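You operate a simulated robot arm through the tools that you are given. There is no shell and no other tool. Be economical: measure what you need, move in short steps, check, and stop when the job is done.

Carry out the task below with a simulated robot arm. There is one attempt and no reset: what you move stays moved.

JOB
Take the red padlock off and start the line up.
Fine: Padlock onto the short grey shelf; power on, air lever on, red stop reset; start the belt by the button box.

The check looks at the end state, three seconds after you hand in, the way a careful person would. Anything else that was tipped, shoved, dropped, spilled or broken makes it a failure.

ROBOT AND FRAMES
A 6-joint arm with a two-finger parallel gripper on a trunk, on a base that drives. Base frame: it is fixed to the floor where the robot stands at the start and does not move with it; the origin is under the middle of the robot, x ahead of it, y to its left, z up. Units: mm, degrees, N and s.
With the tool pointing down near the work surface it reaches from about 320 to 700 mm from the robot's upright axis, wherever it stands. Its first joint turns from -166.0 to 166.0 degrees. Places, roughly: lever with blue ball [500, 0, 900]; red knob marked power [500, -300, 1400]; top of short grey shelf [500, -200, 700]. Payload 4.1 kg.
The tool frame sits at the grasp point between the pads (the TCP): z along the fingers, y along the line on which they close. The tips reach 23 mm beyond it. Largest opening 94 mm; finger width 38, thickness 10; the body of the gripper, 54 by 96 mm, starts 39 mm behind the TCP.
Orientation is told as [roll, pitch, yaw] about the base's x, y, z axes, in that order, counted from this pose: with the fingers straight down and closing along the base's y, the tool's x points along the base's -x, its y along +y and its z along -z.

CONTROLS
- The arm moves only by the tool servo_tool. Its argument "moves" is a list of rows, each a list of 7 numbers: the shift along the tool's x, y, z in units of 500 mm (1.0 is 500 mm), then the turn, a rotation vector about the tool's x, y, z in units of 60 degrees (1.0 is 60 degrees), then the opening, from 0 (shut) to 1 (fully open). In form: [[tx, ty, tz, rx, ry, rz, gripper], ...]. A call has 1 to 8 rows; each row is the pose to reach, as a shift and turn from the pose commanded when the call began, along the tool's axes at that moment. A call with a number of a shift or a turn outside -1 to 1 is refused whole. A row lasts 0.2 s, in which the tool goes at most 50 mm and 8.6 degrees; a call with a longer step from one row to the next is refused whole, and so is a gripper value outside its range. A pose out of reach is approached as far as the arm can. The call stops where the force on the tool passes 40 N (or 10 N more than at its start, if that is more) or the arm is blocked; 0.2 s more then pass. The fingers move at their own pace (about 45 mm/s each) and stop on an object; they squeeze with about 38 N. The grip force told is the motor's: it shows also when the fingers shut on nothing. Time passes only in rows, and 0.2 s behind the last, so rows that repeat a pose let the fingers close. The reply holds the time, the measured pose of the TCP, the force on the tool along the base axes, the opening and the grip force, in the units named above and with some noise, with the torque about the TCP (base axes, N m) and any sound that the robot's microphone picked up, and new pictures: "pictures" is both (left out), scene, wrist or none.
- Cameras (640 x 400 px; columns grow to the right, rows downward): "scene" is now at [-0.8, 122, 1501.6]; the picture's right is [-0.56, -0.83, 0.00], its down [-0.50, 0.34, -0.80] and it looks along [0.66, -0.45, -0.60] (base axes); focal length 263 px, centre (320, 200). "wrist" rides on the gripper at [86, 16, -74] in the tool frame; the picture's right is [-0.18, 0.98, 0.00], its down [-0.58, -0.11, -0.81] and it looks along [-0.79, -0.15, 0.59] (tool axes); focal length 243 px, centre (320, 200). There is no depth. A picture from a camera that has moved, and an enlarged one, comes with that camera's place and axes in the base frame and with its lens. The place of the scene camera against the robot may be out by one fixed shift of up to 25 mm in any direction.
- lift_body(by): slides the trunk up (or, below 0, down) by that many mm; the arm and the scene camera ride with it, the base frame stays. It gives what a move gives, with no picture.
- base_move(legs): drives the robot by 1 to 6 legs, each [ahead, turn to the left] in mm and degrees, along the robot's own axes; the way and the turn of a leg run together, so that a leg with both is an arc; at most 1500 mm and 180 degrees a leg. The arm and the cameras ride along, it lands a little off, and it stops where it bumps. It gives what a move gives, and a new picture of the scene camera.
- pan_tilt(pan, tilt): turns the head with the scene camera to pan (to the left, within 155 degrees either way) and tilt (down, from -29 to 69), counted from straight ahead of the robot. It gives what a move gives, and a new picture of the scene camera.
- zoom(camera, box): a new picture of the part [left, top, right, bottom] of that camera's present view, enlarged. The clock stands still meanwhile.
- job_done(): hands the job in; it is judged then, once.

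Go step by step. Nothing tells you exact positions but the pictures and the camera data: compare them with the known pose of the tool, close in by small moves and look again before you grip or let go. The budget is 120 turns and 260 pictures, counting those below and the enlarged ones. Unless the task says otherwise, let go and move clear before handing in, and close with one line.

The tools are called by a JSON object that holds its "op" and its "data". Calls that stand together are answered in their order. servo_tool: Moves the arm, as the interface text tells. Its arguments: {"type":"object","properties":{"moves":{"type":"array","items":{"type":"array","items":{"type":"number"}}},"pictures":{"type":"string","enum":["both","scene","wrist","none"]}},"required":["moves"]} The other tools are called the same way: lift_body (by) slides the trunk up or down; base_move (legs) drives the base; pan_tilt (pan, tilt) turns the head that bears the scene camera; zoom (camera, box) takes an enlarged picture of a part of a camera's view; job_done () hands the job in.

At the start:

```text
t: 0.0
tool_pos: [442.4, -66.0, 1000.7]
tool_rot: [0.1, -0.1, 0.0]
ft_force: [-0.2, 0.0, -0.7]
moment: [-0.04, -0.03, -0.02]
finger_gap: 94.1
finger_force: 0.0
trunk travel left (down, up): [-450.0, 140.0]
robot x, y, heading: [1.1, -1.5, 0.1]
head pan, tilt: [-34.1, 37.2]
```

scene: 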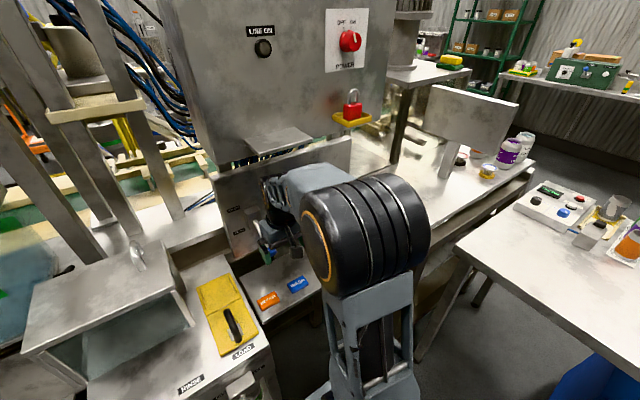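
wrist: 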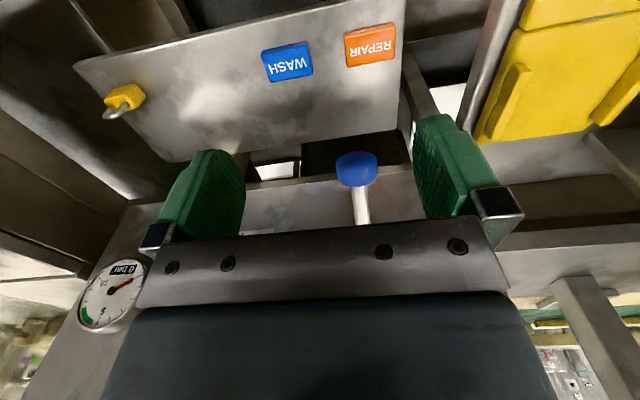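

I see the machine panel with the power knob, the red padlock below it, and a button box on the table to the right. I'll zoom in on these before moving anything.

{"op": "zoom", "data": {"camera": "scene", "box": [230, 0, 430, 125]}}

{"op": "zoom", "data": {"camera": "scene", "box": [480, 150, 640, 250]}}

{"op": "zoom", "data": {"camera": "scene", "box": [180, 200, 340, 300]}}

{"op": "pan_tilt", "data": {"pan": -34, "tilt": 5}}

{"op": "pan_tilt", "data": {"pan": -80, "tilt": 35}}

{"op": "pan_tilt", "data": {"pan": 20, "tilt": 40}}

```text
3.20 times, centred on (330, 62) of scene
camera zoom: at [-0.8, 122.0, 1501.6], right [-0.56, -0.83, 0.0], down [-0.5, 0.34, -0.8], along [0.66, -0.45, -0.6], focal length 840 px, centre (288, 640)
```

zoom: 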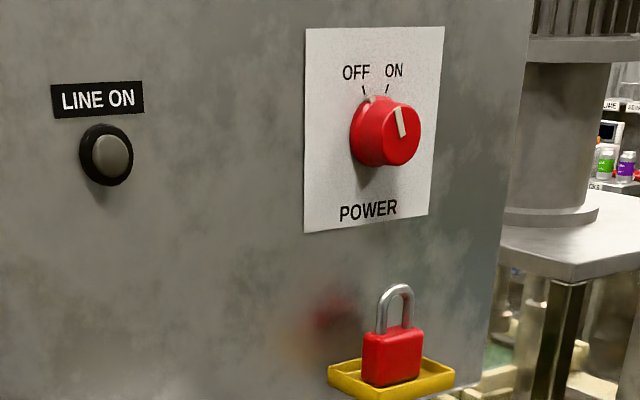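

```text
4.00 times, centred on (560, 200) of scene
camera zoom: at [-0.8, 122.0, 1501.6], right [-0.56, -0.83, 0.0], down [-0.5, 0.34, -0.8], along [0.66, -0.45, -0.6], focal length 1050 px, centre (-640, 200)
```

zoom: 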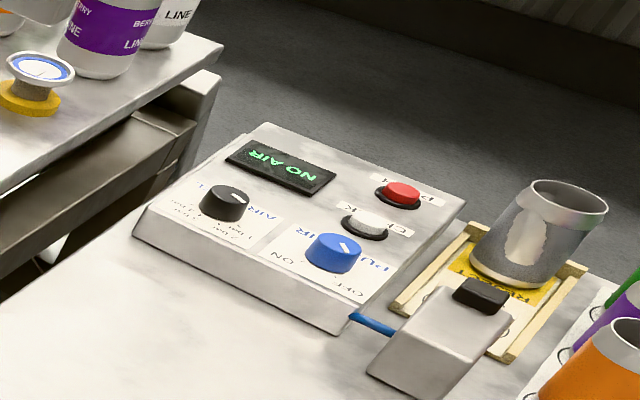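

```text
4.00 times, centred on (260, 250) of scene
camera zoom: at [-0.8, 122.0, 1501.6], right [-0.56, -0.83, 0.0], down [-0.5, 0.34, -0.8], along [0.66, -0.45, -0.6], focal length 1050 px, centre (560, 0)
```

zoom: 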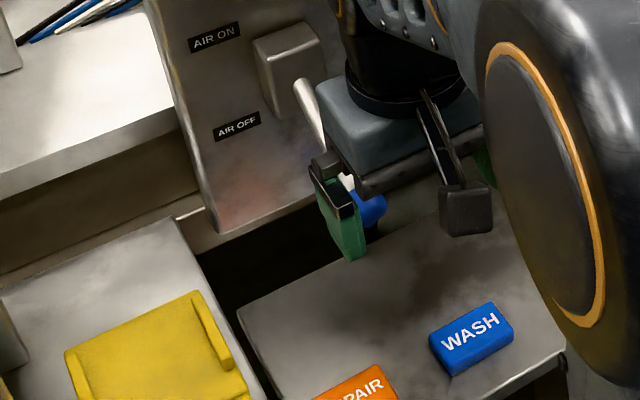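

```text
t: 1.0
tool_pos: [440.7, -66.1, 998.8]
tool_rot: [0.0, 0.0, 0.0]
ft_force: [0.0, -0.3, 0.4]
moment: [0.0, -0.02, -0.01]
finger_gap: 94.1
finger_force: 0.0
trunk travel left (down, up): [-450.0, 140.0]
robot x, y, heading: [0.5, -0.0, -0.0]
head pan, tilt: [-34.0, 5.0]
camera scene: at [3.4, 119.3, 1553.0], right [-0.56, -0.83, 0.0], down [-0.07, 0.05, -1.0], along [0.83, -0.56, -0.09], focal length 263 px, centre (320, 200)
```

scene: 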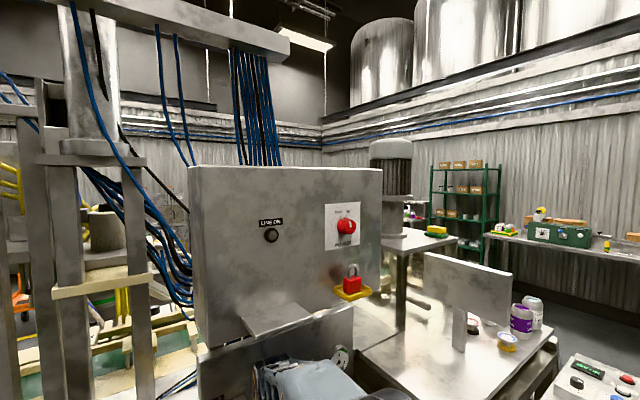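

```text
t: 2.1
tool_pos: [440.0, -67.3, 999.7]
tool_rot: [0.0, -0.1, 0.0]
ft_force: [0.2, 0.2, 0.2]
moment: [0.02, 0.01, 0.04]
finger_gap: 94.3
finger_force: 0.0
trunk travel left (down, up): [-450.0, 140.0]
robot x, y, heading: [-2.1, 1.7, 0.1]
head pan, tilt: [-80.0, 35.0]
camera scene: at [-57.4, 83.9, 1504.9], right [-0.98, -0.17, 0.0], down [-0.1, 0.56, -0.82], along [0.14, -0.81, -0.57], focal length 263 px, centre (320, 200)
```

scene: 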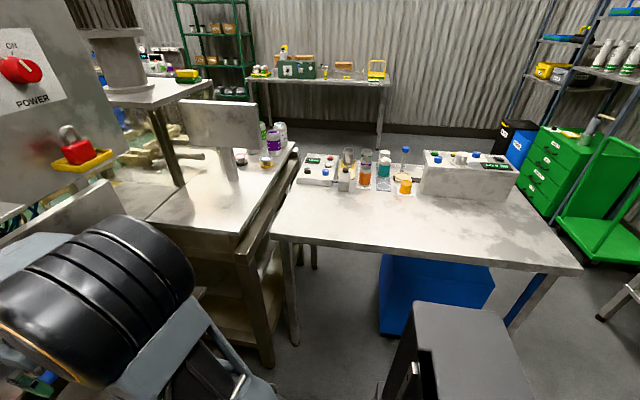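

```text
t: 3.9
tool_pos: [441.7, -66.2, 1000.3]
tool_rot: [0.1, 0.0, 0.0]
ft_force: [0.6, 0.1, -0.1]
moment: [0.0, 0.01, -0.02]
finger_gap: 94.4
finger_force: 0.0
trunk travel left (down, up): [-450.0, 140.0]
robot x, y, heading: [-1.2, -0.4, 0.1]
head pan, tilt: [20.0, 40.0]
camera scene: at [7.2, 199.7, 1497.3], right [0.34, -0.94, 0.0], down [-0.6, -0.22, -0.77], along [0.72, 0.26, -0.64], focal length 263 px, centre (320, 200)
```

scene: 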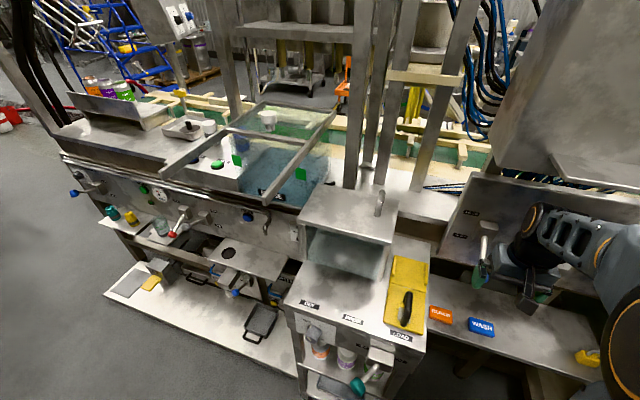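

There is more than one button box, and I haven't found the red stop yet. I'll survey further and zoom in.

{"op": "pan_tilt", "data": {"pan": -65, "tilt": 25}}

{"op": "zoom", "data": {"camera": "scene", "box": [320, 140, 640, 340]}}

{"op": "zoom", "data": {"camera": "scene", "box": [160, 120, 400, 270]}}

{"op": "pan_tilt", "data": {"pan": 60, "tilt": 35}}

{"op": "pan_tilt", "data": {"pan": -10, "tilt": 60}}

```text
t: 5.5
tool_pos: [441.4, -66.2, 999.9]
tool_rot: [0.1, 0.0, 0.0]
ft_force: [-0.1, -0.2, 0.1]
moment: [0.0, 0.02, 0.04]
finger_gap: 94.0
finger_force: 0.1
trunk travel left (down, up): [-450.0, 140.0]
robot x, y, heading: [0.7, 2.0, -0.1]
head pan, tilt: [-65.0, 25.0]
camera scene: at [-33.7, 87.2, 1520.7], right [-0.91, -0.42, 0.0], down [-0.18, 0.38, -0.91], along [0.38, -0.82, -0.42], focal length 263 px, centre (320, 200)
```

scene: 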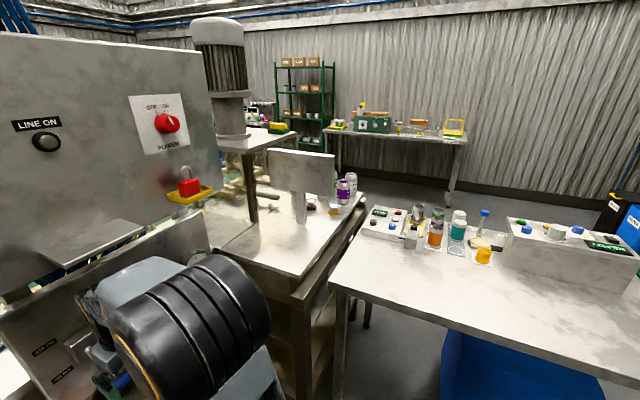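

```text
2.00 times, centred on (480, 240) of scene
camera zoom: at [-33.7, 87.2, 1520.7], right [-0.91, -0.42, 0.0], down [-0.18, 0.38, -0.91], along [0.38, -0.82, -0.42], focal length 525 px, centre (0, 120)
```

zoom: 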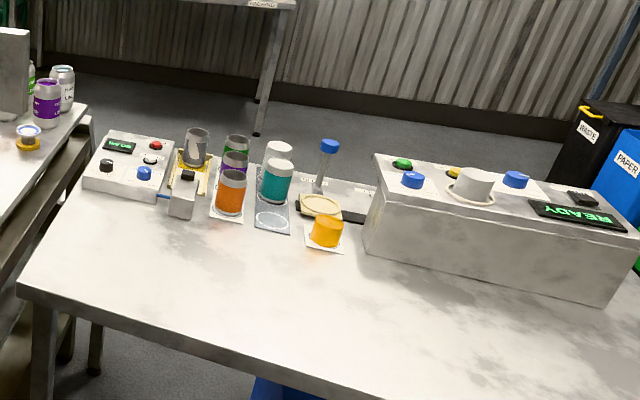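

```text
2.67 times, centred on (280, 195) of scene
camera zoom: at [-33.7, 87.2, 1520.7], right [-0.91, -0.42, 0.0], down [-0.18, 0.38, -0.91], along [0.38, -0.82, -0.42], focal length 700 px, centre (427, 213)
```

zoom: 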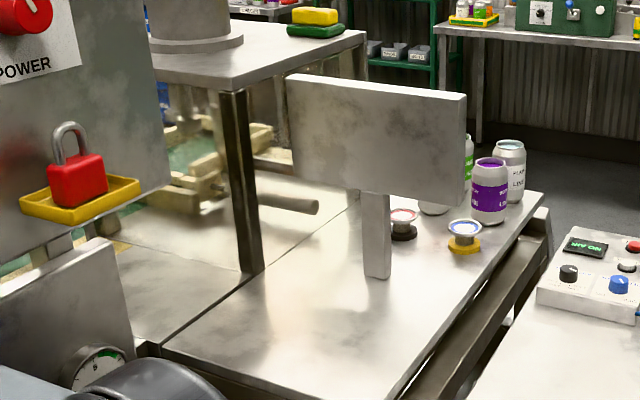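

```text
t: 7.5
tool_pos: [440.7, -65.7, 999.6]
tool_rot: [-0.1, 0.0, 0.1]
ft_force: [1.0, 0.4, 1.1]
moment: [-0.04, 0.0, -0.02]
finger_gap: 93.8
finger_force: 0.0
trunk travel left (down, up): [-450.0, 140.0]
robot x, y, heading: [2.9, -0.6, 0.1]
head pan, tilt: [60.0, 35.0]
camera scene: at [-28.6, 246.9, 1504.9], right [0.87, -0.5, 0.0], down [-0.29, -0.5, -0.82], along [0.41, 0.71, -0.57], focal length 263 px, centre (320, 200)
```

scene: 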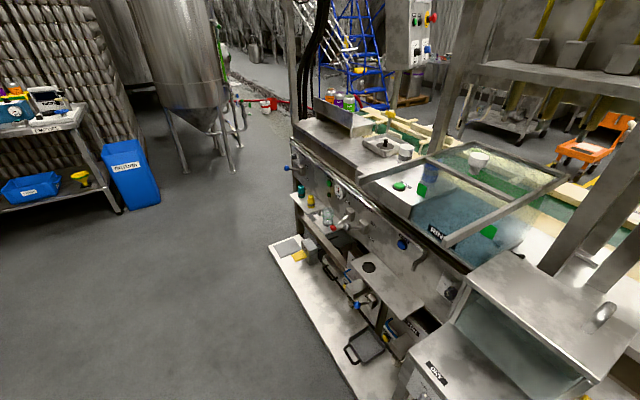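

```text
t: 8.9
tool_pos: [440.4, -66.1, 1000.2]
tool_rot: [0.0, 0.0, 0.0]
ft_force: [-0.5, 0.0, -0.2]
moment: [0.02, -0.02, -0.01]
finger_gap: 94.0
finger_force: 0.1
trunk travel left (down, up): [-450.0, 140.0]
robot x, y, heading: [0.1, 1.5, 0.2]
head pan, tilt: [-10.0, 60.0]
camera scene: at [-7.0, 159.1, 1470.6], right [-0.17, -0.98, 0.0], down [-0.85, 0.15, -0.5], along [0.49, -0.09, -0.87], focal length 263 px, centre (320, 200)
```

scene: 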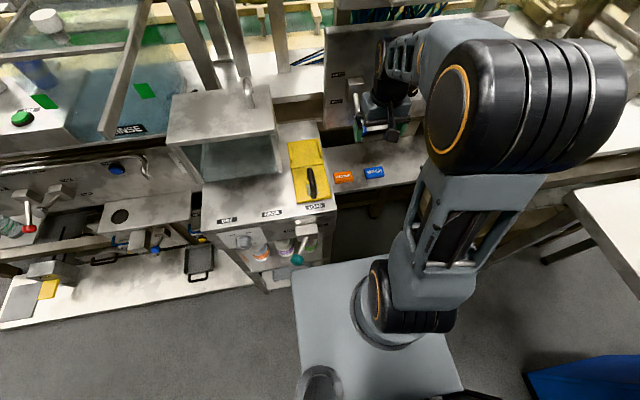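

At pan 60 a hanging box with red, green and blue controls showed up in the background. I'll look at it more closely.

{"op": "pan_tilt", "data": {"pan": 40, "tilt": 10}}

{"op": "zoom", "data": {"camera": "scene", "box": [330, 100, 490, 200]}}

{"op": "zoom", "data": {"camera": "scene", "box": [180, 150, 500, 350]}}

```text
t: 10.1
tool_pos: [440.6, -66.2, 1000.2]
tool_rot: [0.0, 0.0, 0.0]
ft_force: [0.5, 0.3, 0.0]
moment: [-0.04, -0.02, 0.0]
finger_gap: 94.1
finger_force: 0.1
trunk travel left (down, up): [-450.0, 140.0]
robot x, y, heading: [1.2, -0.1, 0.1]
head pan, tilt: [40.0, 10.0]
camera scene: at [-1.4, 230.4, 1544.9], right [0.64, -0.77, 0.0], down [-0.13, -0.11, -0.98], along [0.75, 0.63, -0.17], focal length 263 px, centre (320, 200)
```

scene: 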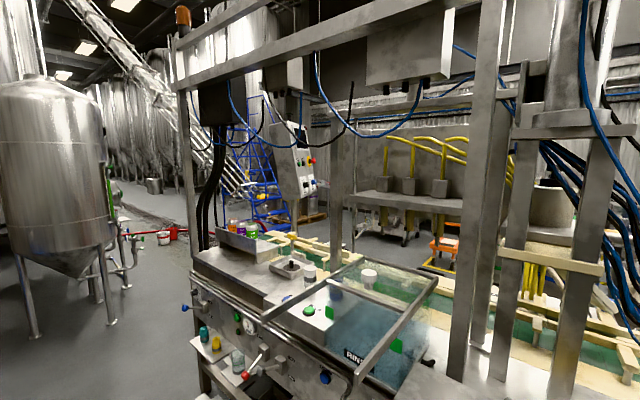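

```text
4.00 times, centred on (410, 150) of scene
camera zoom: at [-1.4, 230.4, 1544.9], right [0.64, -0.77, 0.0], down [-0.13, -0.11, -0.98], along [0.75, 0.63, -0.17], focal length 1050 px, centre (-40, 400)
```

zoom: 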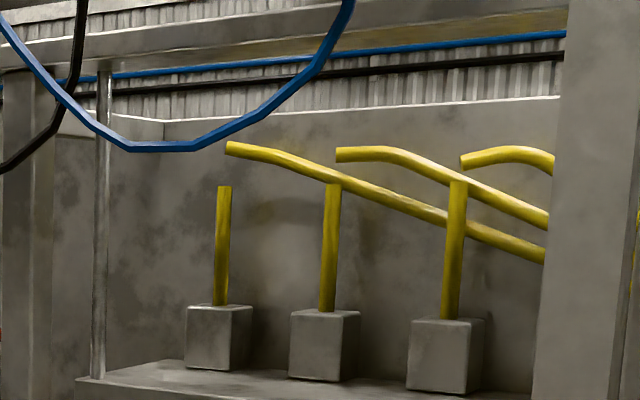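

```text
2.00 times, centred on (340, 250) of scene
camera zoom: at [-1.4, 230.4, 1544.9], right [0.64, -0.77, 0.0], down [-0.13, -0.11, -0.98], along [0.75, 0.63, -0.17], focal length 525 px, centre (280, 100)
```

zoom: 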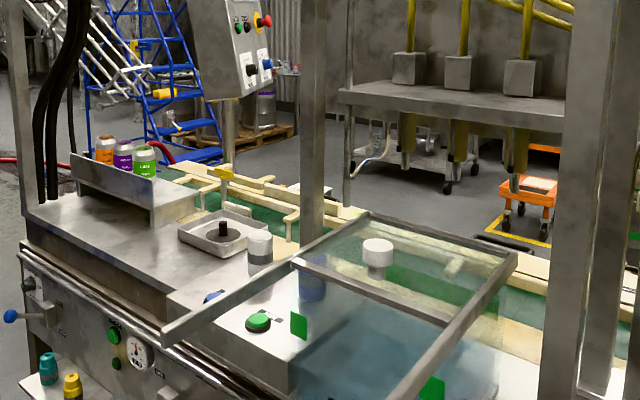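

{"op": "zoom", "data": {"camera": "scene", "box": [250, 110, 346, 210]}}

{"op": "zoom", "data": {"camera": "scene", "box": [180, 270, 360, 400]}}

{"op": "pan_tilt", "data": {"pan": 30, "tilt": 45}}

```text
4.00 times, centred on (298, 160) of scene
camera zoom: at [-1.4, 230.4, 1544.9], right [0.64, -0.77, 0.0], down [-0.13, -0.11, -0.98], along [0.75, 0.63, -0.17], focal length 1050 px, centre (408, 360)
```

zoom: 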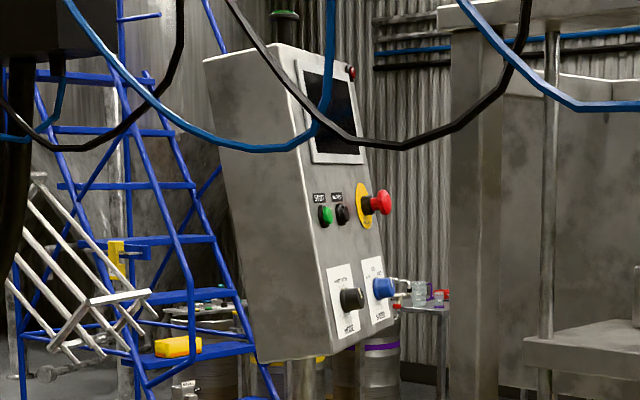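

```text
3.08 times, centred on (270, 335) of scene
camera zoom: at [-1.4, 230.4, 1544.9], right [0.64, -0.77, 0.0], down [-0.13, -0.11, -0.98], along [0.75, 0.63, -0.17], focal length 808 px, centre (474, -215)
```

zoom: 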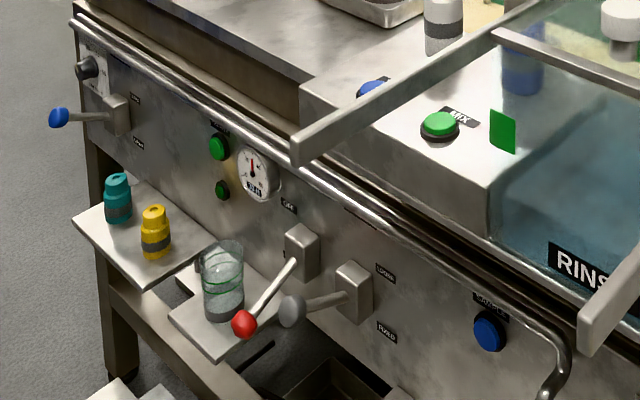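

```text
t: 11.1
tool_pos: [441.8, -65.5, 1000.0]
tool_rot: [0.0, 0.0, 0.0]
ft_force: [0.8, -0.5, -0.2]
moment: [-0.05, -0.01, -0.01]
finger_gap: 93.7
finger_force: 0.0
trunk travel left (down, up): [-450.0, 140.0]
robot x, y, heading: [0.7, -0.9, -0.1]
head pan, tilt: [30.0, 45.0]
camera scene: at [-2.3, 211.4, 1490.1], right [0.5, -0.87, 0.0], down [-0.61, -0.35, -0.71], along [0.61, 0.35, -0.71], focal length 263 px, centre (320, 200)
```

scene: 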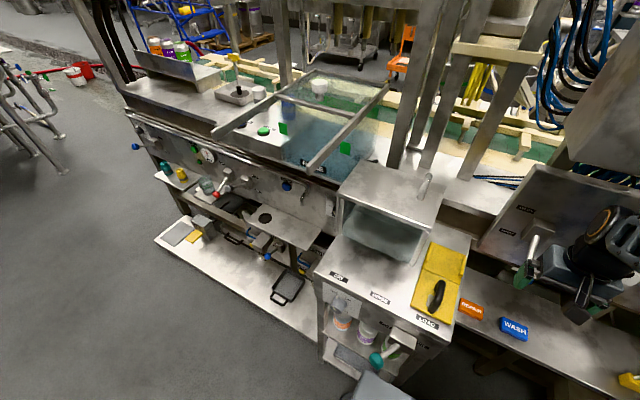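

The pedestal box beyond the belt carries the START button and the red mushroom, so I'll go there later. First I'll back the tool away from the lever and bring it to the right, under the padlock.

{"op": "pan_tilt", "data": {"pan": -34, "tilt": 37}}

{"op": "servo_tool", "data": {"moves": [[0.1, 0, 0, 0, 0, 0, 1], [0.2, 0, 0, 0, 0, 0, 1], [0.2, -0.1, 0, 0, 0, 0, 1], [0.2, -0.2, 0, 0, 0, 0, 1], [0.2, -0.3, 0, 0, 0, 0, 1], [0.2, -0.38, 0, 0, 0, 0, 1], [0.2, -0.46, 0, 0, 0, 0, 1]]}}

```text
t: 12.4
tool_pos: [442.0, -67.2, 999.1]
tool_rot: [0.0, -0.1, 0.1]
ft_force: [-0.3, -0.5, 0.5]
moment: [0.01, 0.03, -0.04]
finger_gap: 94.2
finger_force: 0.1
trunk travel left (down, up): [-450.0, 140.0]
robot x, y, heading: [-4.3, 0.5, 0.1]
head pan, tilt: [-34.0, 37.0]
camera scene: at [-0.6, 122.1, 1501.8], right [-0.56, -0.83, 0.0], down [-0.5, 0.34, -0.8], along [0.66, -0.45, -0.6], focal length 263 px, centre (320, 200)
```

scene: 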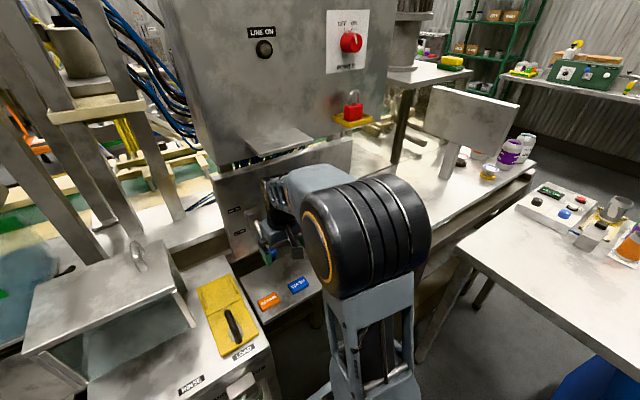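

```text
t: 14.1
tool_pos: [341.6, -297.7, 1001.8]
tool_rot: [0.1, -0.1, 0.0]
ft_force: [-0.2, 0.1, 0.1]
moment: [-0.04, -0.02, -0.01]
finger_gap: 93.7
finger_force: 0.1
trunk travel left (down, up): [-450.0, 140.0]
robot x, y, heading: [2.0, -3.6, -0.0]
head pan, tilt: [-34.0, 37.0]
camera scene: at [-0.6, 121.8, 1501.9], right [-0.56, -0.83, 0.0], down [-0.5, 0.34, -0.8], along [0.66, -0.45, -0.6], focal length 263 px, centre (320, 200)
camera wrist: at [253.4, -282.6, 1075.0], right [0.18, 0.98, 0.0], down [0.58, -0.11, 0.81], along [0.79, -0.15, -0.59], focal length 243 px, centre (320, 200)
```

scene: 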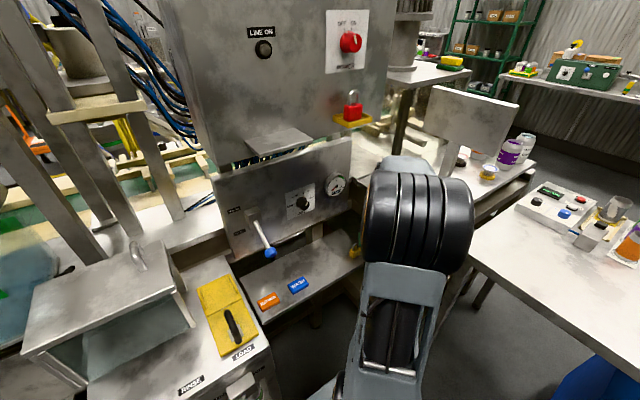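
wrist: 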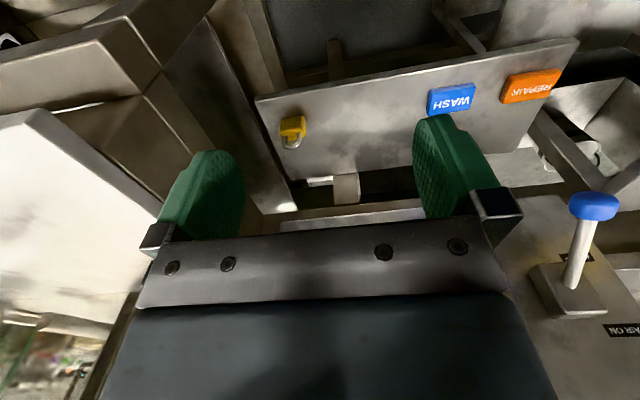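

The lower panel is clear now. I'll zoom on the lever, the selector and the padlock.

{"op": "zoom", "data": {"camera": "scene", "box": [210, 150, 370, 310]}}

{"op": "zoom", "data": {"camera": "scene", "box": [310, 0, 400, 140]}}

{"op": "zoom", "data": {"camera": "wrist", "box": [250, 40, 590, 220]}}

```text
2.50 times, centred on (290, 230) of scene
camera zoom: at [-0.6, 121.8, 1501.9], right [-0.56, -0.83, 0.0], down [-0.5, 0.34, -0.8], along [0.66, -0.45, -0.6], focal length 656 px, centre (395, 125)
```

zoom: 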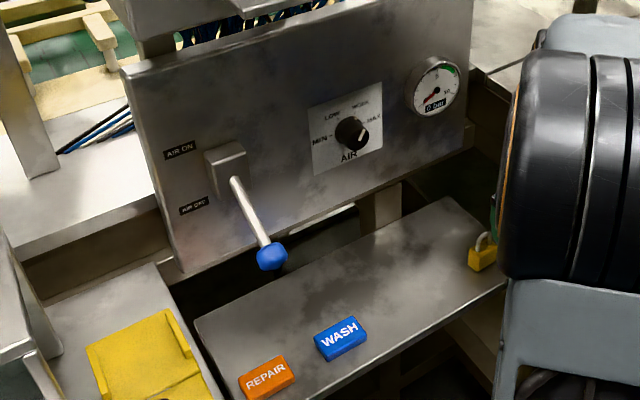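

```text
2.86 times, centred on (355, 70) of scene
camera zoom: at [-0.6, 121.8, 1501.9], right [-0.56, -0.83, 0.0], down [-0.5, 0.34, -0.8], along [0.66, -0.45, -0.6], focal length 750 px, centre (220, 571)
```

zoom: 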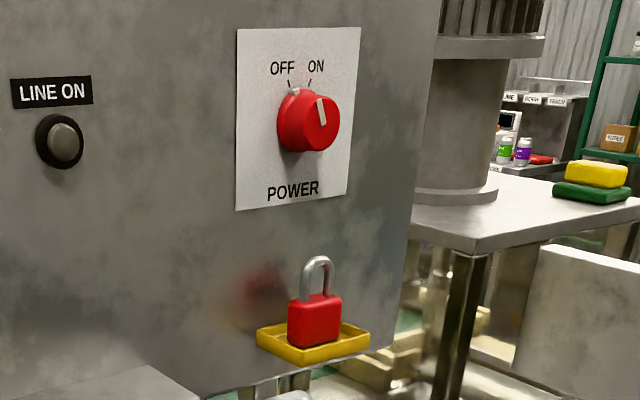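

```text
1.88 times, centred on (420, 130) of wrist
camera zoom: at [253.4, -282.6, 1075.0], right [0.18, 0.98, 0.0], down [0.58, -0.11, 0.81], along [0.79, -0.15, -0.59], focal length 457 px, centre (132, 332)
```

zoom: 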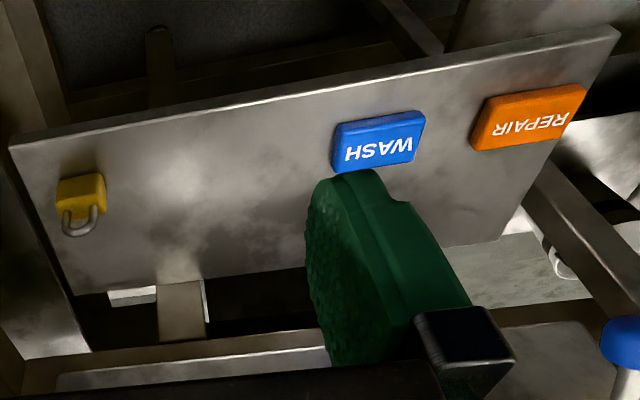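

Next I'll raise the tool to padlock height with the fingers pitched 45° forward.

{"op": "servo_tool", "data": {"moves": [[0, 0, -0.1, 0, -0.125, 0, 1], [0, 0, -0.2, 0, -0.25, 0, 1], [0, 0, -0.3, 0, -0.375, 0, 1], [0, 0, -0.4, 0, -0.5, 0, 1], [0, 0, -0.48, 0, -0.625, 0, 1], [0, 0, -0.56, 0, -0.75, 0, 1]]}}

```text
t: 15.4
tool_pos: [341.3, -294.3, 1279.3]
tool_rot: [0.0, -45.1, 0.1]
ft_force: [0.3, -0.2, 0.5]
moment: [0.01, 0.0, -0.02]
finger_gap: 94.0
finger_force: 0.1
trunk travel left (down, up): [-450.0, 140.0]
robot x, y, heading: [1.5, 2.1, 0.1]
head pan, tilt: [-34.0, 37.0]
camera scene: at [-0.8, 122.1, 1501.8], right [-0.56, -0.83, 0.0], down [-0.5, 0.34, -0.8], along [0.66, -0.45, -0.6], focal length 263 px, centre (320, 200)
camera wrist: at [225.9, -279.2, 1269.8], right [0.13, 0.98, 0.13], down [-0.16, -0.11, 0.98], along [0.98, -0.15, 0.14], focal length 243 px, centre (320, 200)
```

scene: 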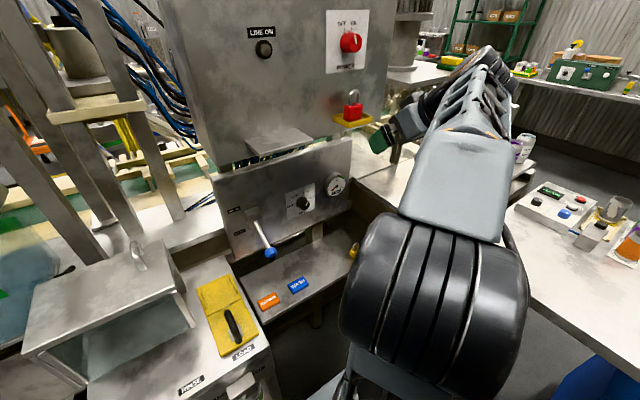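
wrist: 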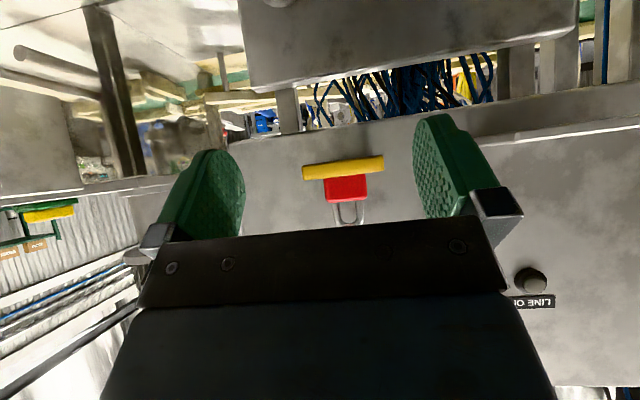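

The padlock appears between the fingers, at about (467, -290, 1297). I'll zoom for its detailed shape.

{"op": "zoom", "data": {"camera": "wrist", "box": [280, 130, 408, 240]}}

{"op": "zoom", "data": {"camera": "scene", "box": [320, 70, 400, 140]}}

```text
3.64 times, centred on (344, 185) of wrist
camera zoom: at [225.9, -279.2, 1269.8], right [0.13, 0.98, 0.13], down [-0.16, -0.11, 0.98], along [0.98, -0.15, 0.14], focal length 882 px, centre (233, 254)
```

zoom: 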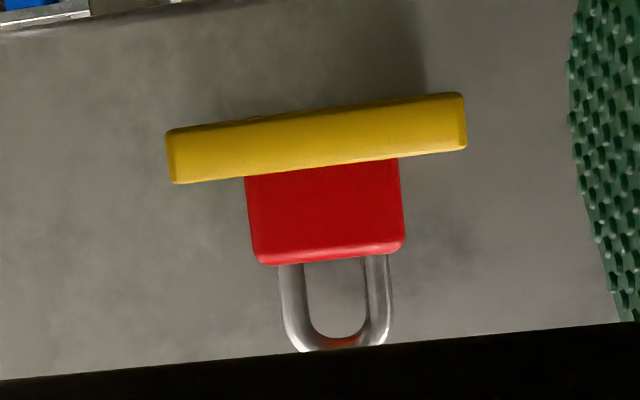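

```text
5.71 times, centred on (360, 105) of scene
camera zoom: at [-0.8, 122.1, 1501.8], right [-0.56, -0.83, 0.0], down [-0.5, 0.34, -0.8], along [0.66, -0.45, -0.6], focal length 1500 px, centre (91, 743)
```

zoom: 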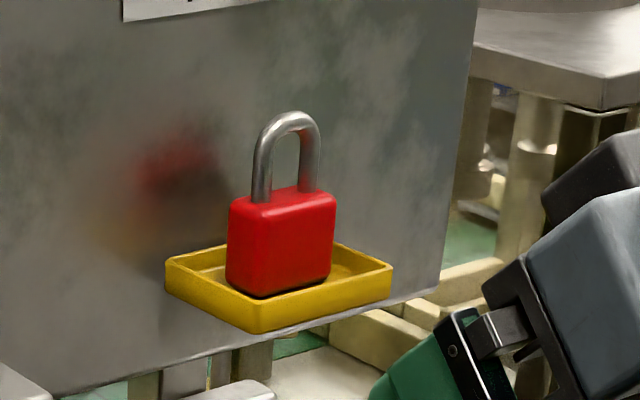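

The tray rim is at about z 1284 and the padlock body top at about 1307. I'll move in above and in front with the pitch near -35°.

{"op": "servo_tool", "data": {"moves": [[-0.06, 0.003, 0, 0, 0.06, 0, 1], [-0.12, 0.006, -0.004, 0, 0.12, 0, 1], [-0.178, 0.01, -0.008, 0, 0.167, 0, 1], [-0.178, 0.01, -0.008, 0, 0.167, 0, 1]]}}

{"op": "zoom", "data": {"camera": "scene", "box": [310, 40, 430, 140]}}

```text
t: 16.4
tool_pos: [402.4, -289.8, 1346.5]
tool_rot: [0.0, -34.9, 0.0]
ft_force: [0.8, -0.2, 0.7]
moment: [0.0, 0.02, 0.0]
finger_gap: 94.1
finger_force: 0.1
trunk travel left (down, up): [-450.0, 140.0]
robot x, y, heading: [0.0, -0.4, 0.2]
head pan, tilt: [-34.0, 37.0]
camera scene: at [-0.6, 122.0, 1501.8], right [-0.56, -0.83, 0.0], down [-0.5, 0.34, -0.8], along [0.66, -0.45, -0.6], focal length 263 px, centre (320, 200)
camera wrist: at [286.6, -276.0, 1356.3], right [0.15, 0.98, 0.11], down [0.01, -0.11, 0.99], along [0.99, -0.15, -0.03], focal length 243 px, centre (320, 200)
```

scene: 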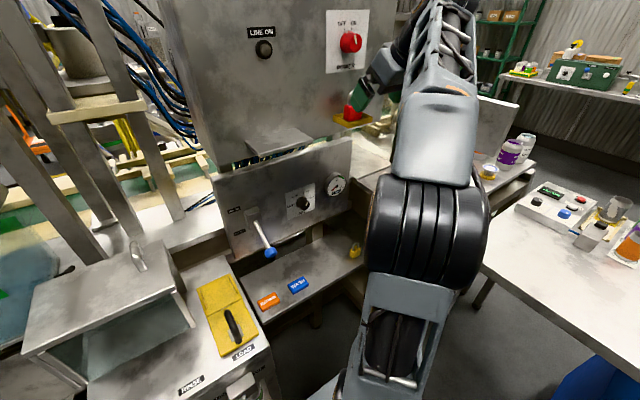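
wrist: 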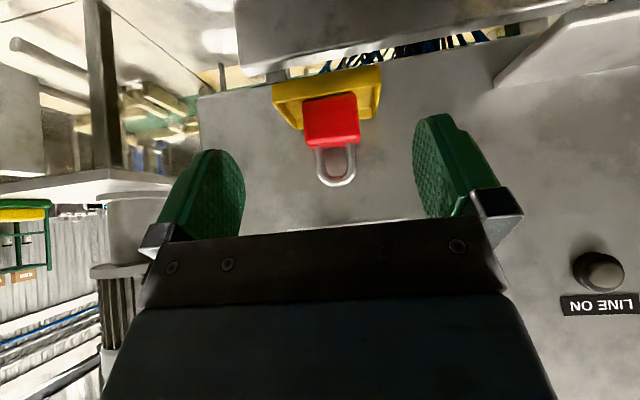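

```text
4.00 times, centred on (370, 90) of scene
camera zoom: at [-0.6, 122.0, 1501.8], right [-0.56, -0.83, 0.0], down [-0.5, 0.34, -0.8], along [0.66, -0.45, -0.6], focal length 1050 px, centre (120, 640)
```

zoom: 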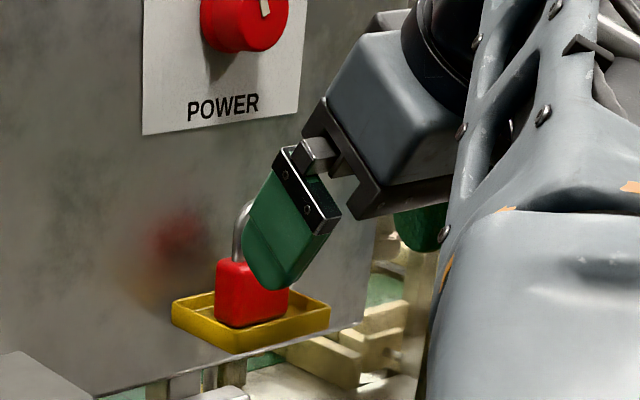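

Triangulation puts the padlock's front top edge at about x 472, z 1311, and the panel at about x 505. I'll approach to just short of it and look.

{"op": "servo_tool", "data": {"moves": [[-0.025, 0, 0.025, 0, 0, 0, 1], [-0.054, 0, 0.07, 0, 0, 0, 1], [-0.061, 0, 0.095, 0, 0, 0, 1], [-0.061, 0, 0.095, 0, 0, 0, 1]], "pictures": "wrist"}}

{"op": "zoom", "data": {"camera": "scene", "box": [310, 50, 420, 140]}}

{"op": "zoom", "data": {"camera": "wrist", "box": [170, 0, 490, 240]}}

```text
t: 17.4
tool_pos: [455.4, -291.2, 1326.2]
tool_rot: [0.1, -35.0, 0.0]
ft_force: [0.7, 0.4, -0.4]
moment: [0.02, 0.0, -0.01]
finger_gap: 94.0
finger_force: 0.1
trunk travel left (down, up): [-450.0, 140.0]
robot x, y, heading: [-0.1, -1.2, 0.0]
head pan, tilt: [-34.0, 37.0]
camera wrist: at [339.6, -276.1, 1335.8], right [0.15, 0.98, 0.11], down [0.01, -0.11, 0.99], along [0.99, -0.15, -0.03], focal length 243 px, centre (320, 200)
```

wrist: 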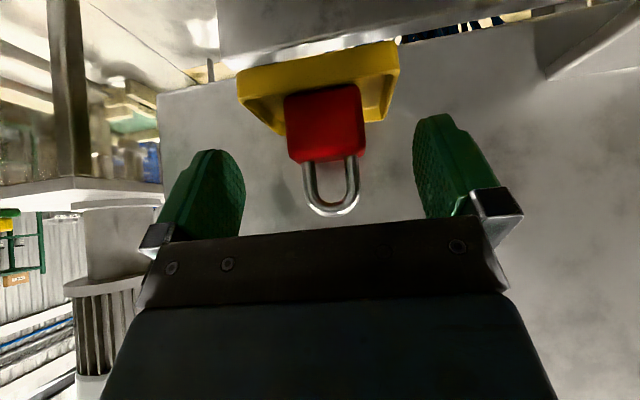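

```text
4.44 times, centred on (365, 95) of scene
camera zoom: at [-0.7, 122.0, 1501.8], right [-0.56, -0.83, 0.0], down [-0.5, 0.34, -0.8], along [0.66, -0.45, -0.6], focal length 1167 px, centre (120, 667)
```

zoom: 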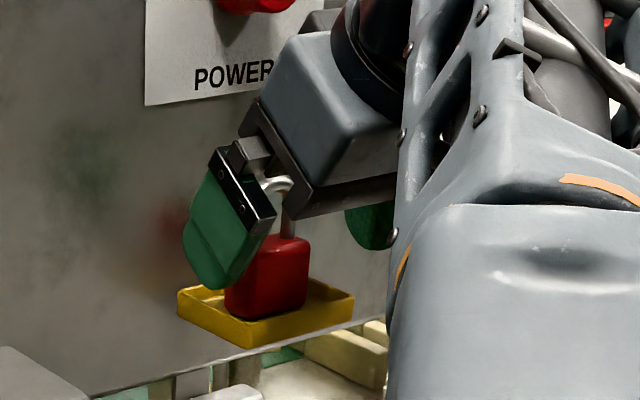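

```text
1.67 times, centred on (330, 120) of wrist
camera zoom: at [339.6, -276.1, 1335.8], right [0.15, 0.98, 0.11], down [0.01, -0.11, 0.99], along [0.99, -0.15, -0.03], focal length 404 px, centre (303, 333)
```

zoom: 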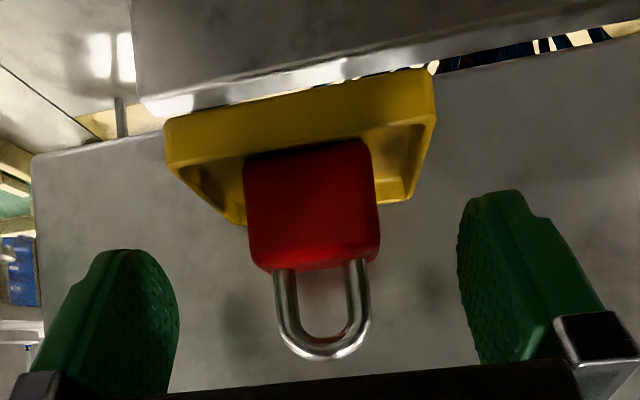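

The alignment looks right: body front at about x 470, centre y about -290. I'll make the last short step and close.

{"op": "servo_tool", "data": {"moves": [[-0.016, 0.001, 0.033, 0, 0, 0, 1], [-0.016, 0.001, 0.033, 0, 0, 0, 1]], "pictures": "wrist"}}

{"op": "zoom", "data": {"camera": "scene", "box": [310, 50, 420, 140]}}

```text
t: 18.1
tool_pos: [471.3, -289.6, 1316.8]
tool_rot: [0.0, -35.0, 0.0]
ft_force: [0.3, 0.3, 0.2]
moment: [0.02, 0.02, 0.0]
finger_gap: 94.0
finger_force: 0.1
trunk travel left (down, up): [-450.0, 140.0]
robot x, y, heading: [-2.6, -1.6, -0.2]
head pan, tilt: [-34.0, 37.0]
camera wrist: at [354.5, -275.8, 1326.8], right [0.15, 0.98, 0.11], down [0.01, -0.11, 0.99], along [0.99, -0.15, -0.03], focal length 243 px, centre (320, 200)
```

wrist: 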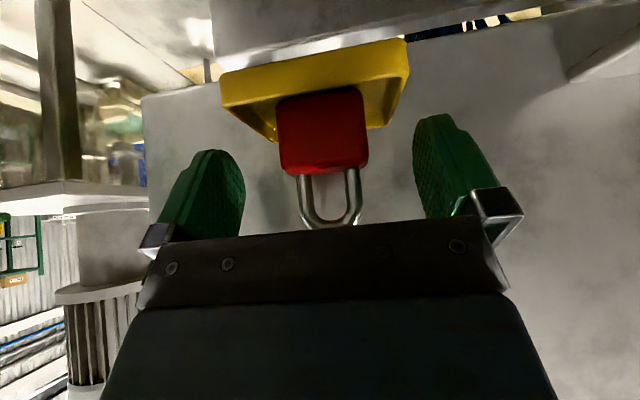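

```text
4.44 times, centred on (365, 95) of scene
camera zoom: at [-0.5, 122.0, 1501.9], right [-0.56, -0.83, 0.0], down [-0.5, 0.34, -0.8], along [0.66, -0.45, -0.6], focal length 1167 px, centre (120, 667)
```

zoom: 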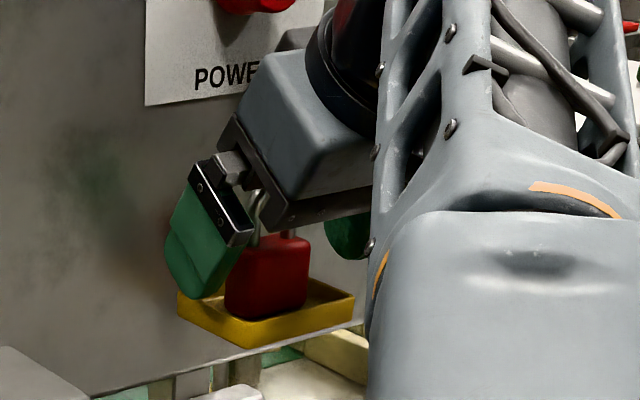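

The fingers straddle the body with the tips just above the rim, so I'm closing now.

{"op": "servo_tool", "data": {"moves": [[-0.001, 0, -0.003, 0, 0, 0, 0.3], [-0.001, 0, -0.003, 0, 0, 0, 0.3], [-0.001, 0, -0.003, 0, 0, 0, 0], [-0.001, 0, -0.003, 0, 0, 0, 0], [-0.001, 0, -0.003, 0, 0, 0, 0]], "pictures": "wrist"}}

{"op": "zoom", "data": {"camera": "scene", "box": [310, 50, 420, 140]}}

```text
t: 19.2
tool_pos: [467.9, -290.6, 1318.2]
tool_rot: [0.0, -35.1, 0.0]
ft_force: [1.1, 0.0, -0.3]
moment: [-0.02, -0.04, -0.01]
finger_gap: 41.5
finger_force: 37.8
trunk travel left (down, up): [-450.0, 140.0]
robot x, y, heading: [-2.2, -0.7, -0.1]
head pan, tilt: [-34.0, 37.0]
camera wrist: at [353.8, -275.9, 1328.1], right [0.15, 0.98, 0.11], down [0.01, -0.11, 0.99], along [0.99, -0.15, -0.03], focal length 243 px, centre (320, 200)
```

wrist: 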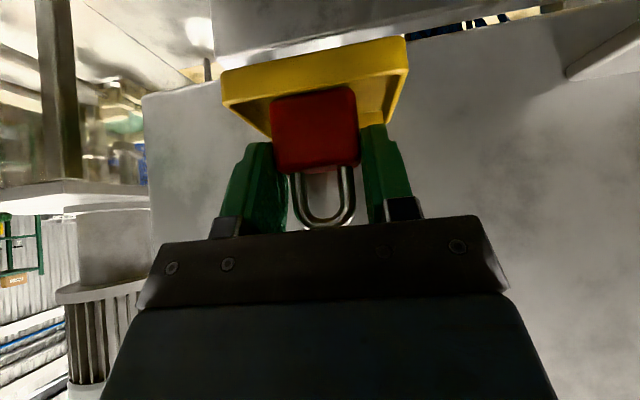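

```text
4.44 times, centred on (365, 95) of scene
camera zoom: at [-0.6, 122.0, 1501.9], right [-0.56, -0.83, 0.0], down [-0.5, 0.34, -0.8], along [0.66, -0.45, -0.6], focal length 1167 px, centre (120, 667)
```

zoom: 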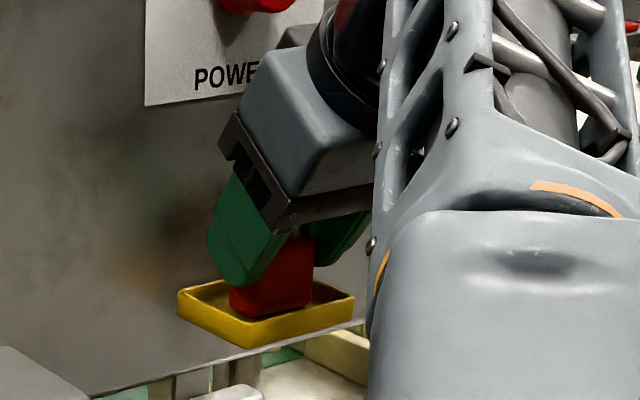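

I have the padlock, with a 41.5 mm gap. Lifting straight up, then back.

{"op": "servo_tool", "data": {"moves": [[-0.018, 0, -0.025, 0, 0, 0, 0], [-0.0344, 0, -0.049, 0, 0, 0, 0], [0.03, 0, -0.094, 0, 0, 0, 0], [0.1, 0, -0.143, 0, 0, 0, 0], [0.179, 0, -0.198, 0, 0, 0, 0]]}}

```text
t: 20.4
tool_pos: [336.1, -290.6, 1345.2]
tool_rot: [-0.1, -35.0, 0.2]
ft_force: [0.6, -0.3, -0.9]
moment: [0.03, 0.0, 0.01]
finger_gap: 41.5
finger_force: 38.6
trunk travel left (down, up): [-450.0, 140.0]
robot x, y, heading: [-0.3, 1.4, 0.2]
head pan, tilt: [-34.0, 37.0]
camera scene: at [-0.8, 122.1, 1501.8], right [-0.56, -0.83, 0.0], down [-0.5, 0.34, -0.8], along [0.66, -0.45, -0.6], focal length 263 px, centre (320, 200)
camera wrist: at [221.3, -276.2, 1356.2], right [0.15, 0.98, 0.1], down [0.01, -0.11, 0.99], along [0.99, -0.15, -0.03], focal length 243 px, centre (320, 200)
```

scene: 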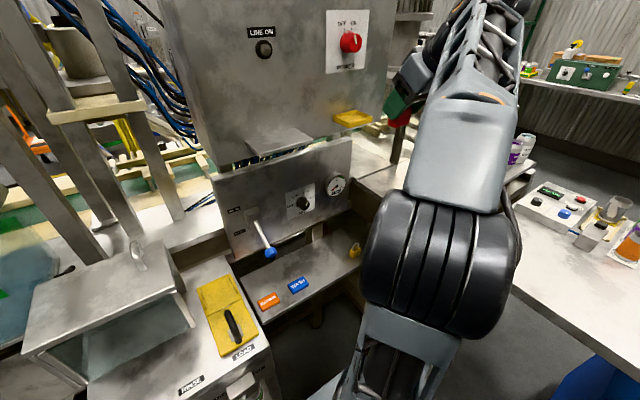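
wrist: 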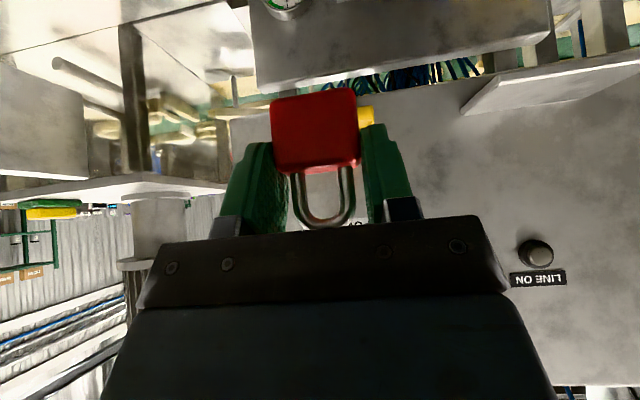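

The padlock is free. Next I'll descend at x about 336 towards the shelf level.

{"op": "servo_tool", "data": {"moves": [[0.055, 0, 0.0785, 0, 0, 0, 0], [0.11, 0, 0.157, 0, 0, 0, 0], [0.165, 0, 0.2355, 0, 0, 0, 0], [0.22, 0, 0.314, 0, 0, 0, 0], [0.275, 0, 0.3925, 0, 0, 0, 0], [0.33, 0, 0.471, 0, 0, 0, 0], [0.385, 0, 0.5495, 0, 0, 0, 0], [0.44, 0, 0.628, 0, 0, 0, 0]]}}

```text
t: 22.2
tool_pos: [340.1, -288.5, 961.8]
tool_rot: [-0.1, -34.9, 0.1]
ft_force: [-1.2, 0.0, -0.9]
moment: [0.02, -0.02, 0.02]
finger_gap: 41.5
finger_force: 37.8
trunk travel left (down, up): [-450.0, 140.0]
robot x, y, heading: [0.5, -0.8, -0.0]
head pan, tilt: [-34.0, 37.0]
camera scene: at [-0.5, 121.8, 1501.9], right [-0.56, -0.83, 0.0], down [-0.5, 0.34, -0.8], along [0.66, -0.45, -0.6], focal length 263 px, centre (320, 200)
camera wrist: at [224.1, -273.7, 972.4], right [0.15, 0.98, 0.1], down [0.01, -0.11, 0.99], along [0.99, -0.15, -0.03], focal length 243 px, centre (320, 200)
```

scene: 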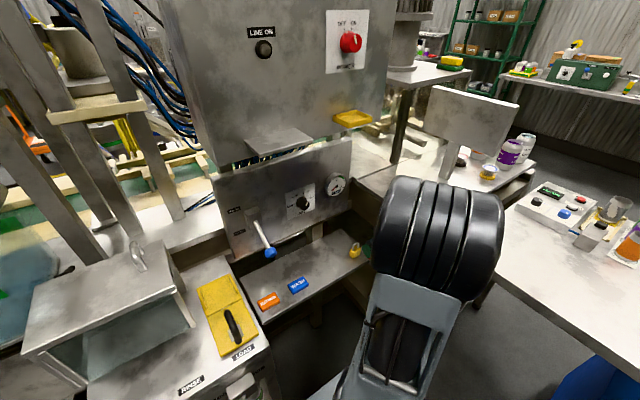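
wrist: 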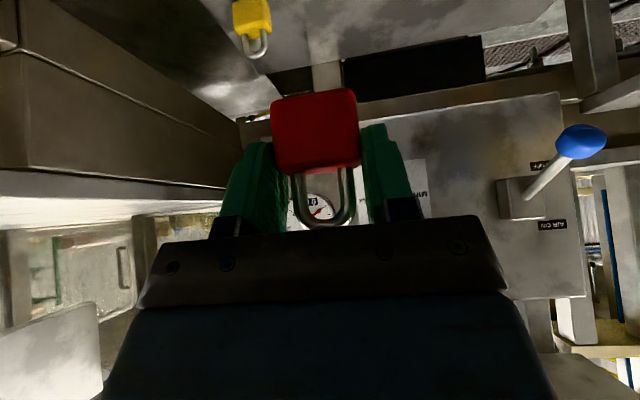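

{"op": "servo_tool", "data": {"moves": [[0.01, 0.027, 0.084, 0, 0, 0, 0], [0.02, 0.054, 0.168, 0, 0, 0, 0], [0.03, 0.08, 0.252, 0, 0, 0, 0], [0.03, 0.08, 0.252, 0, 0, 0, 0]]}}

```text
t: 23.2
tool_pos: [396.5, -248.6, 854.5]
tool_rot: [0.0, -35.0, -0.1]
ft_force: [0.3, -0.2, -0.4]
moment: [0.01, -0.02, 0.01]
finger_gap: 41.2
finger_force: 37.8
trunk travel left (down, up): [-450.0, 140.0]
robot x, y, heading: [0.6, 1.2, 0.1]
head pan, tilt: [-34.0, 37.0]
camera scene: at [-0.3, 121.9, 1501.9], right [-0.56, -0.83, 0.0], down [-0.5, 0.34, -0.8], along [0.66, -0.45, -0.6], focal length 263 px, centre (320, 200)
camera wrist: at [282.9, -234.2, 864.4], right [0.15, 0.98, 0.11], down [0.02, -0.11, 0.99], along [0.99, -0.15, -0.03], focal length 243 px, centre (320, 200)
```

scene: 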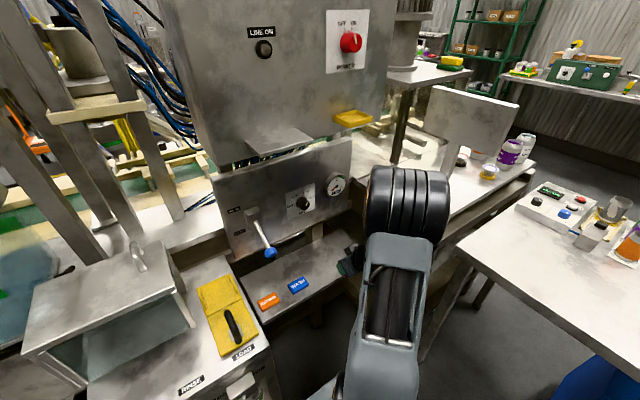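
wrist: 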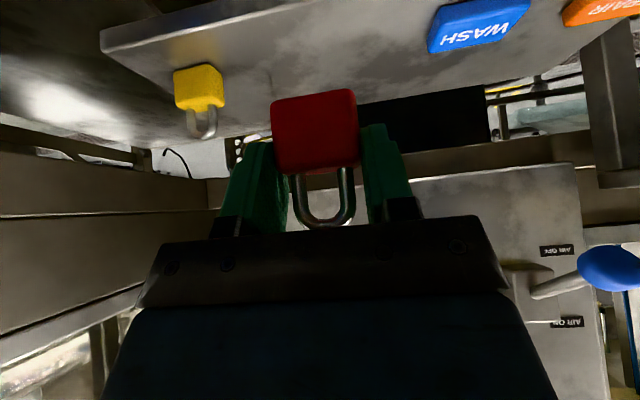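

The shelf front edge is at about x 464 and its top at about z 710. The spot between the yellow padlock and WASH, near (500, -255), is free, so I'll go above it.

{"op": "servo_tool", "data": {"moves": [[-0.03, 0, 0.065, 0, 0, 0, 0], [-0.06, -0.005, 0.13, 0, 0, 0, 0], [-0.089, -0.01, 0.194, 0, 0, 0, 0], [-0.089, -0.01, 0.194, 0, 0, 0, 0]]}}

{"op": "zoom", "data": {"camera": "scene", "box": [240, 190, 400, 310]}}

```text
t: 24.2
tool_pos: [490.5, -253.7, 798.3]
tool_rot: [0.0, -35.1, 0.0]
ft_force: [-0.2, 0.2, -1.4]
moment: [-0.01, 0.02, 0.0]
finger_gap: 41.3
finger_force: 37.9
trunk travel left (down, up): [-450.0, 140.0]
robot x, y, heading: [1.1, 1.3, 0.1]
head pan, tilt: [-34.0, 37.0]
camera scene: at [-0.3, 121.9, 1501.9], right [-0.56, -0.83, 0.0], down [-0.5, 0.34, -0.8], along [0.66, -0.45, -0.6], focal length 263 px, centre (320, 200)
camera wrist: at [375.8, -239.1, 808.4], right [0.15, 0.98, 0.11], down [0.01, -0.11, 0.99], along [0.99, -0.15, -0.03], focal length 243 px, centre (320, 200)
```

scene: 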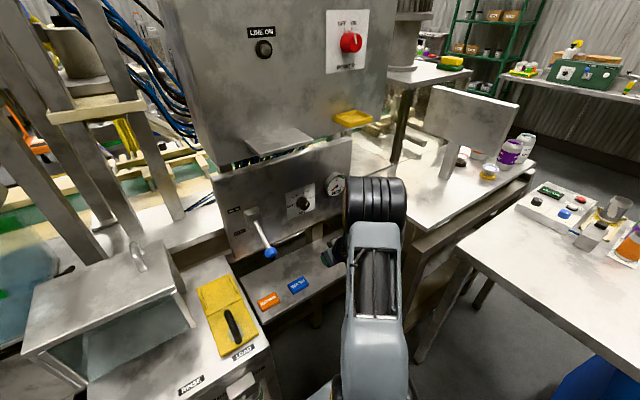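
wrist: 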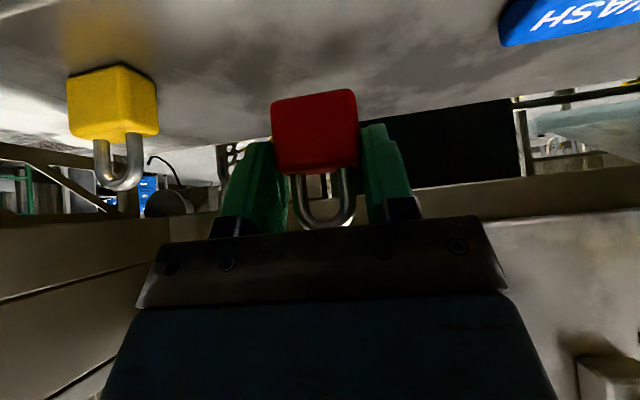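

```text
3.33 times, centred on (320, 250) of scene
camera zoom: at [-0.3, 121.9, 1501.9], right [-0.56, -0.83, 0.0], down [-0.5, 0.34, -0.8], along [0.66, -0.45, -0.6], focal length 875 px, centre (320, 33)
```

zoom: 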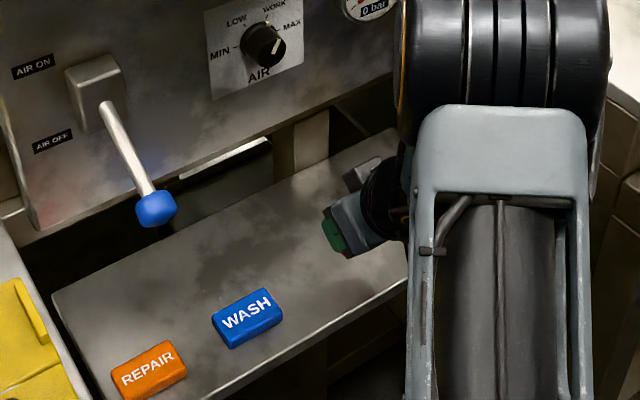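

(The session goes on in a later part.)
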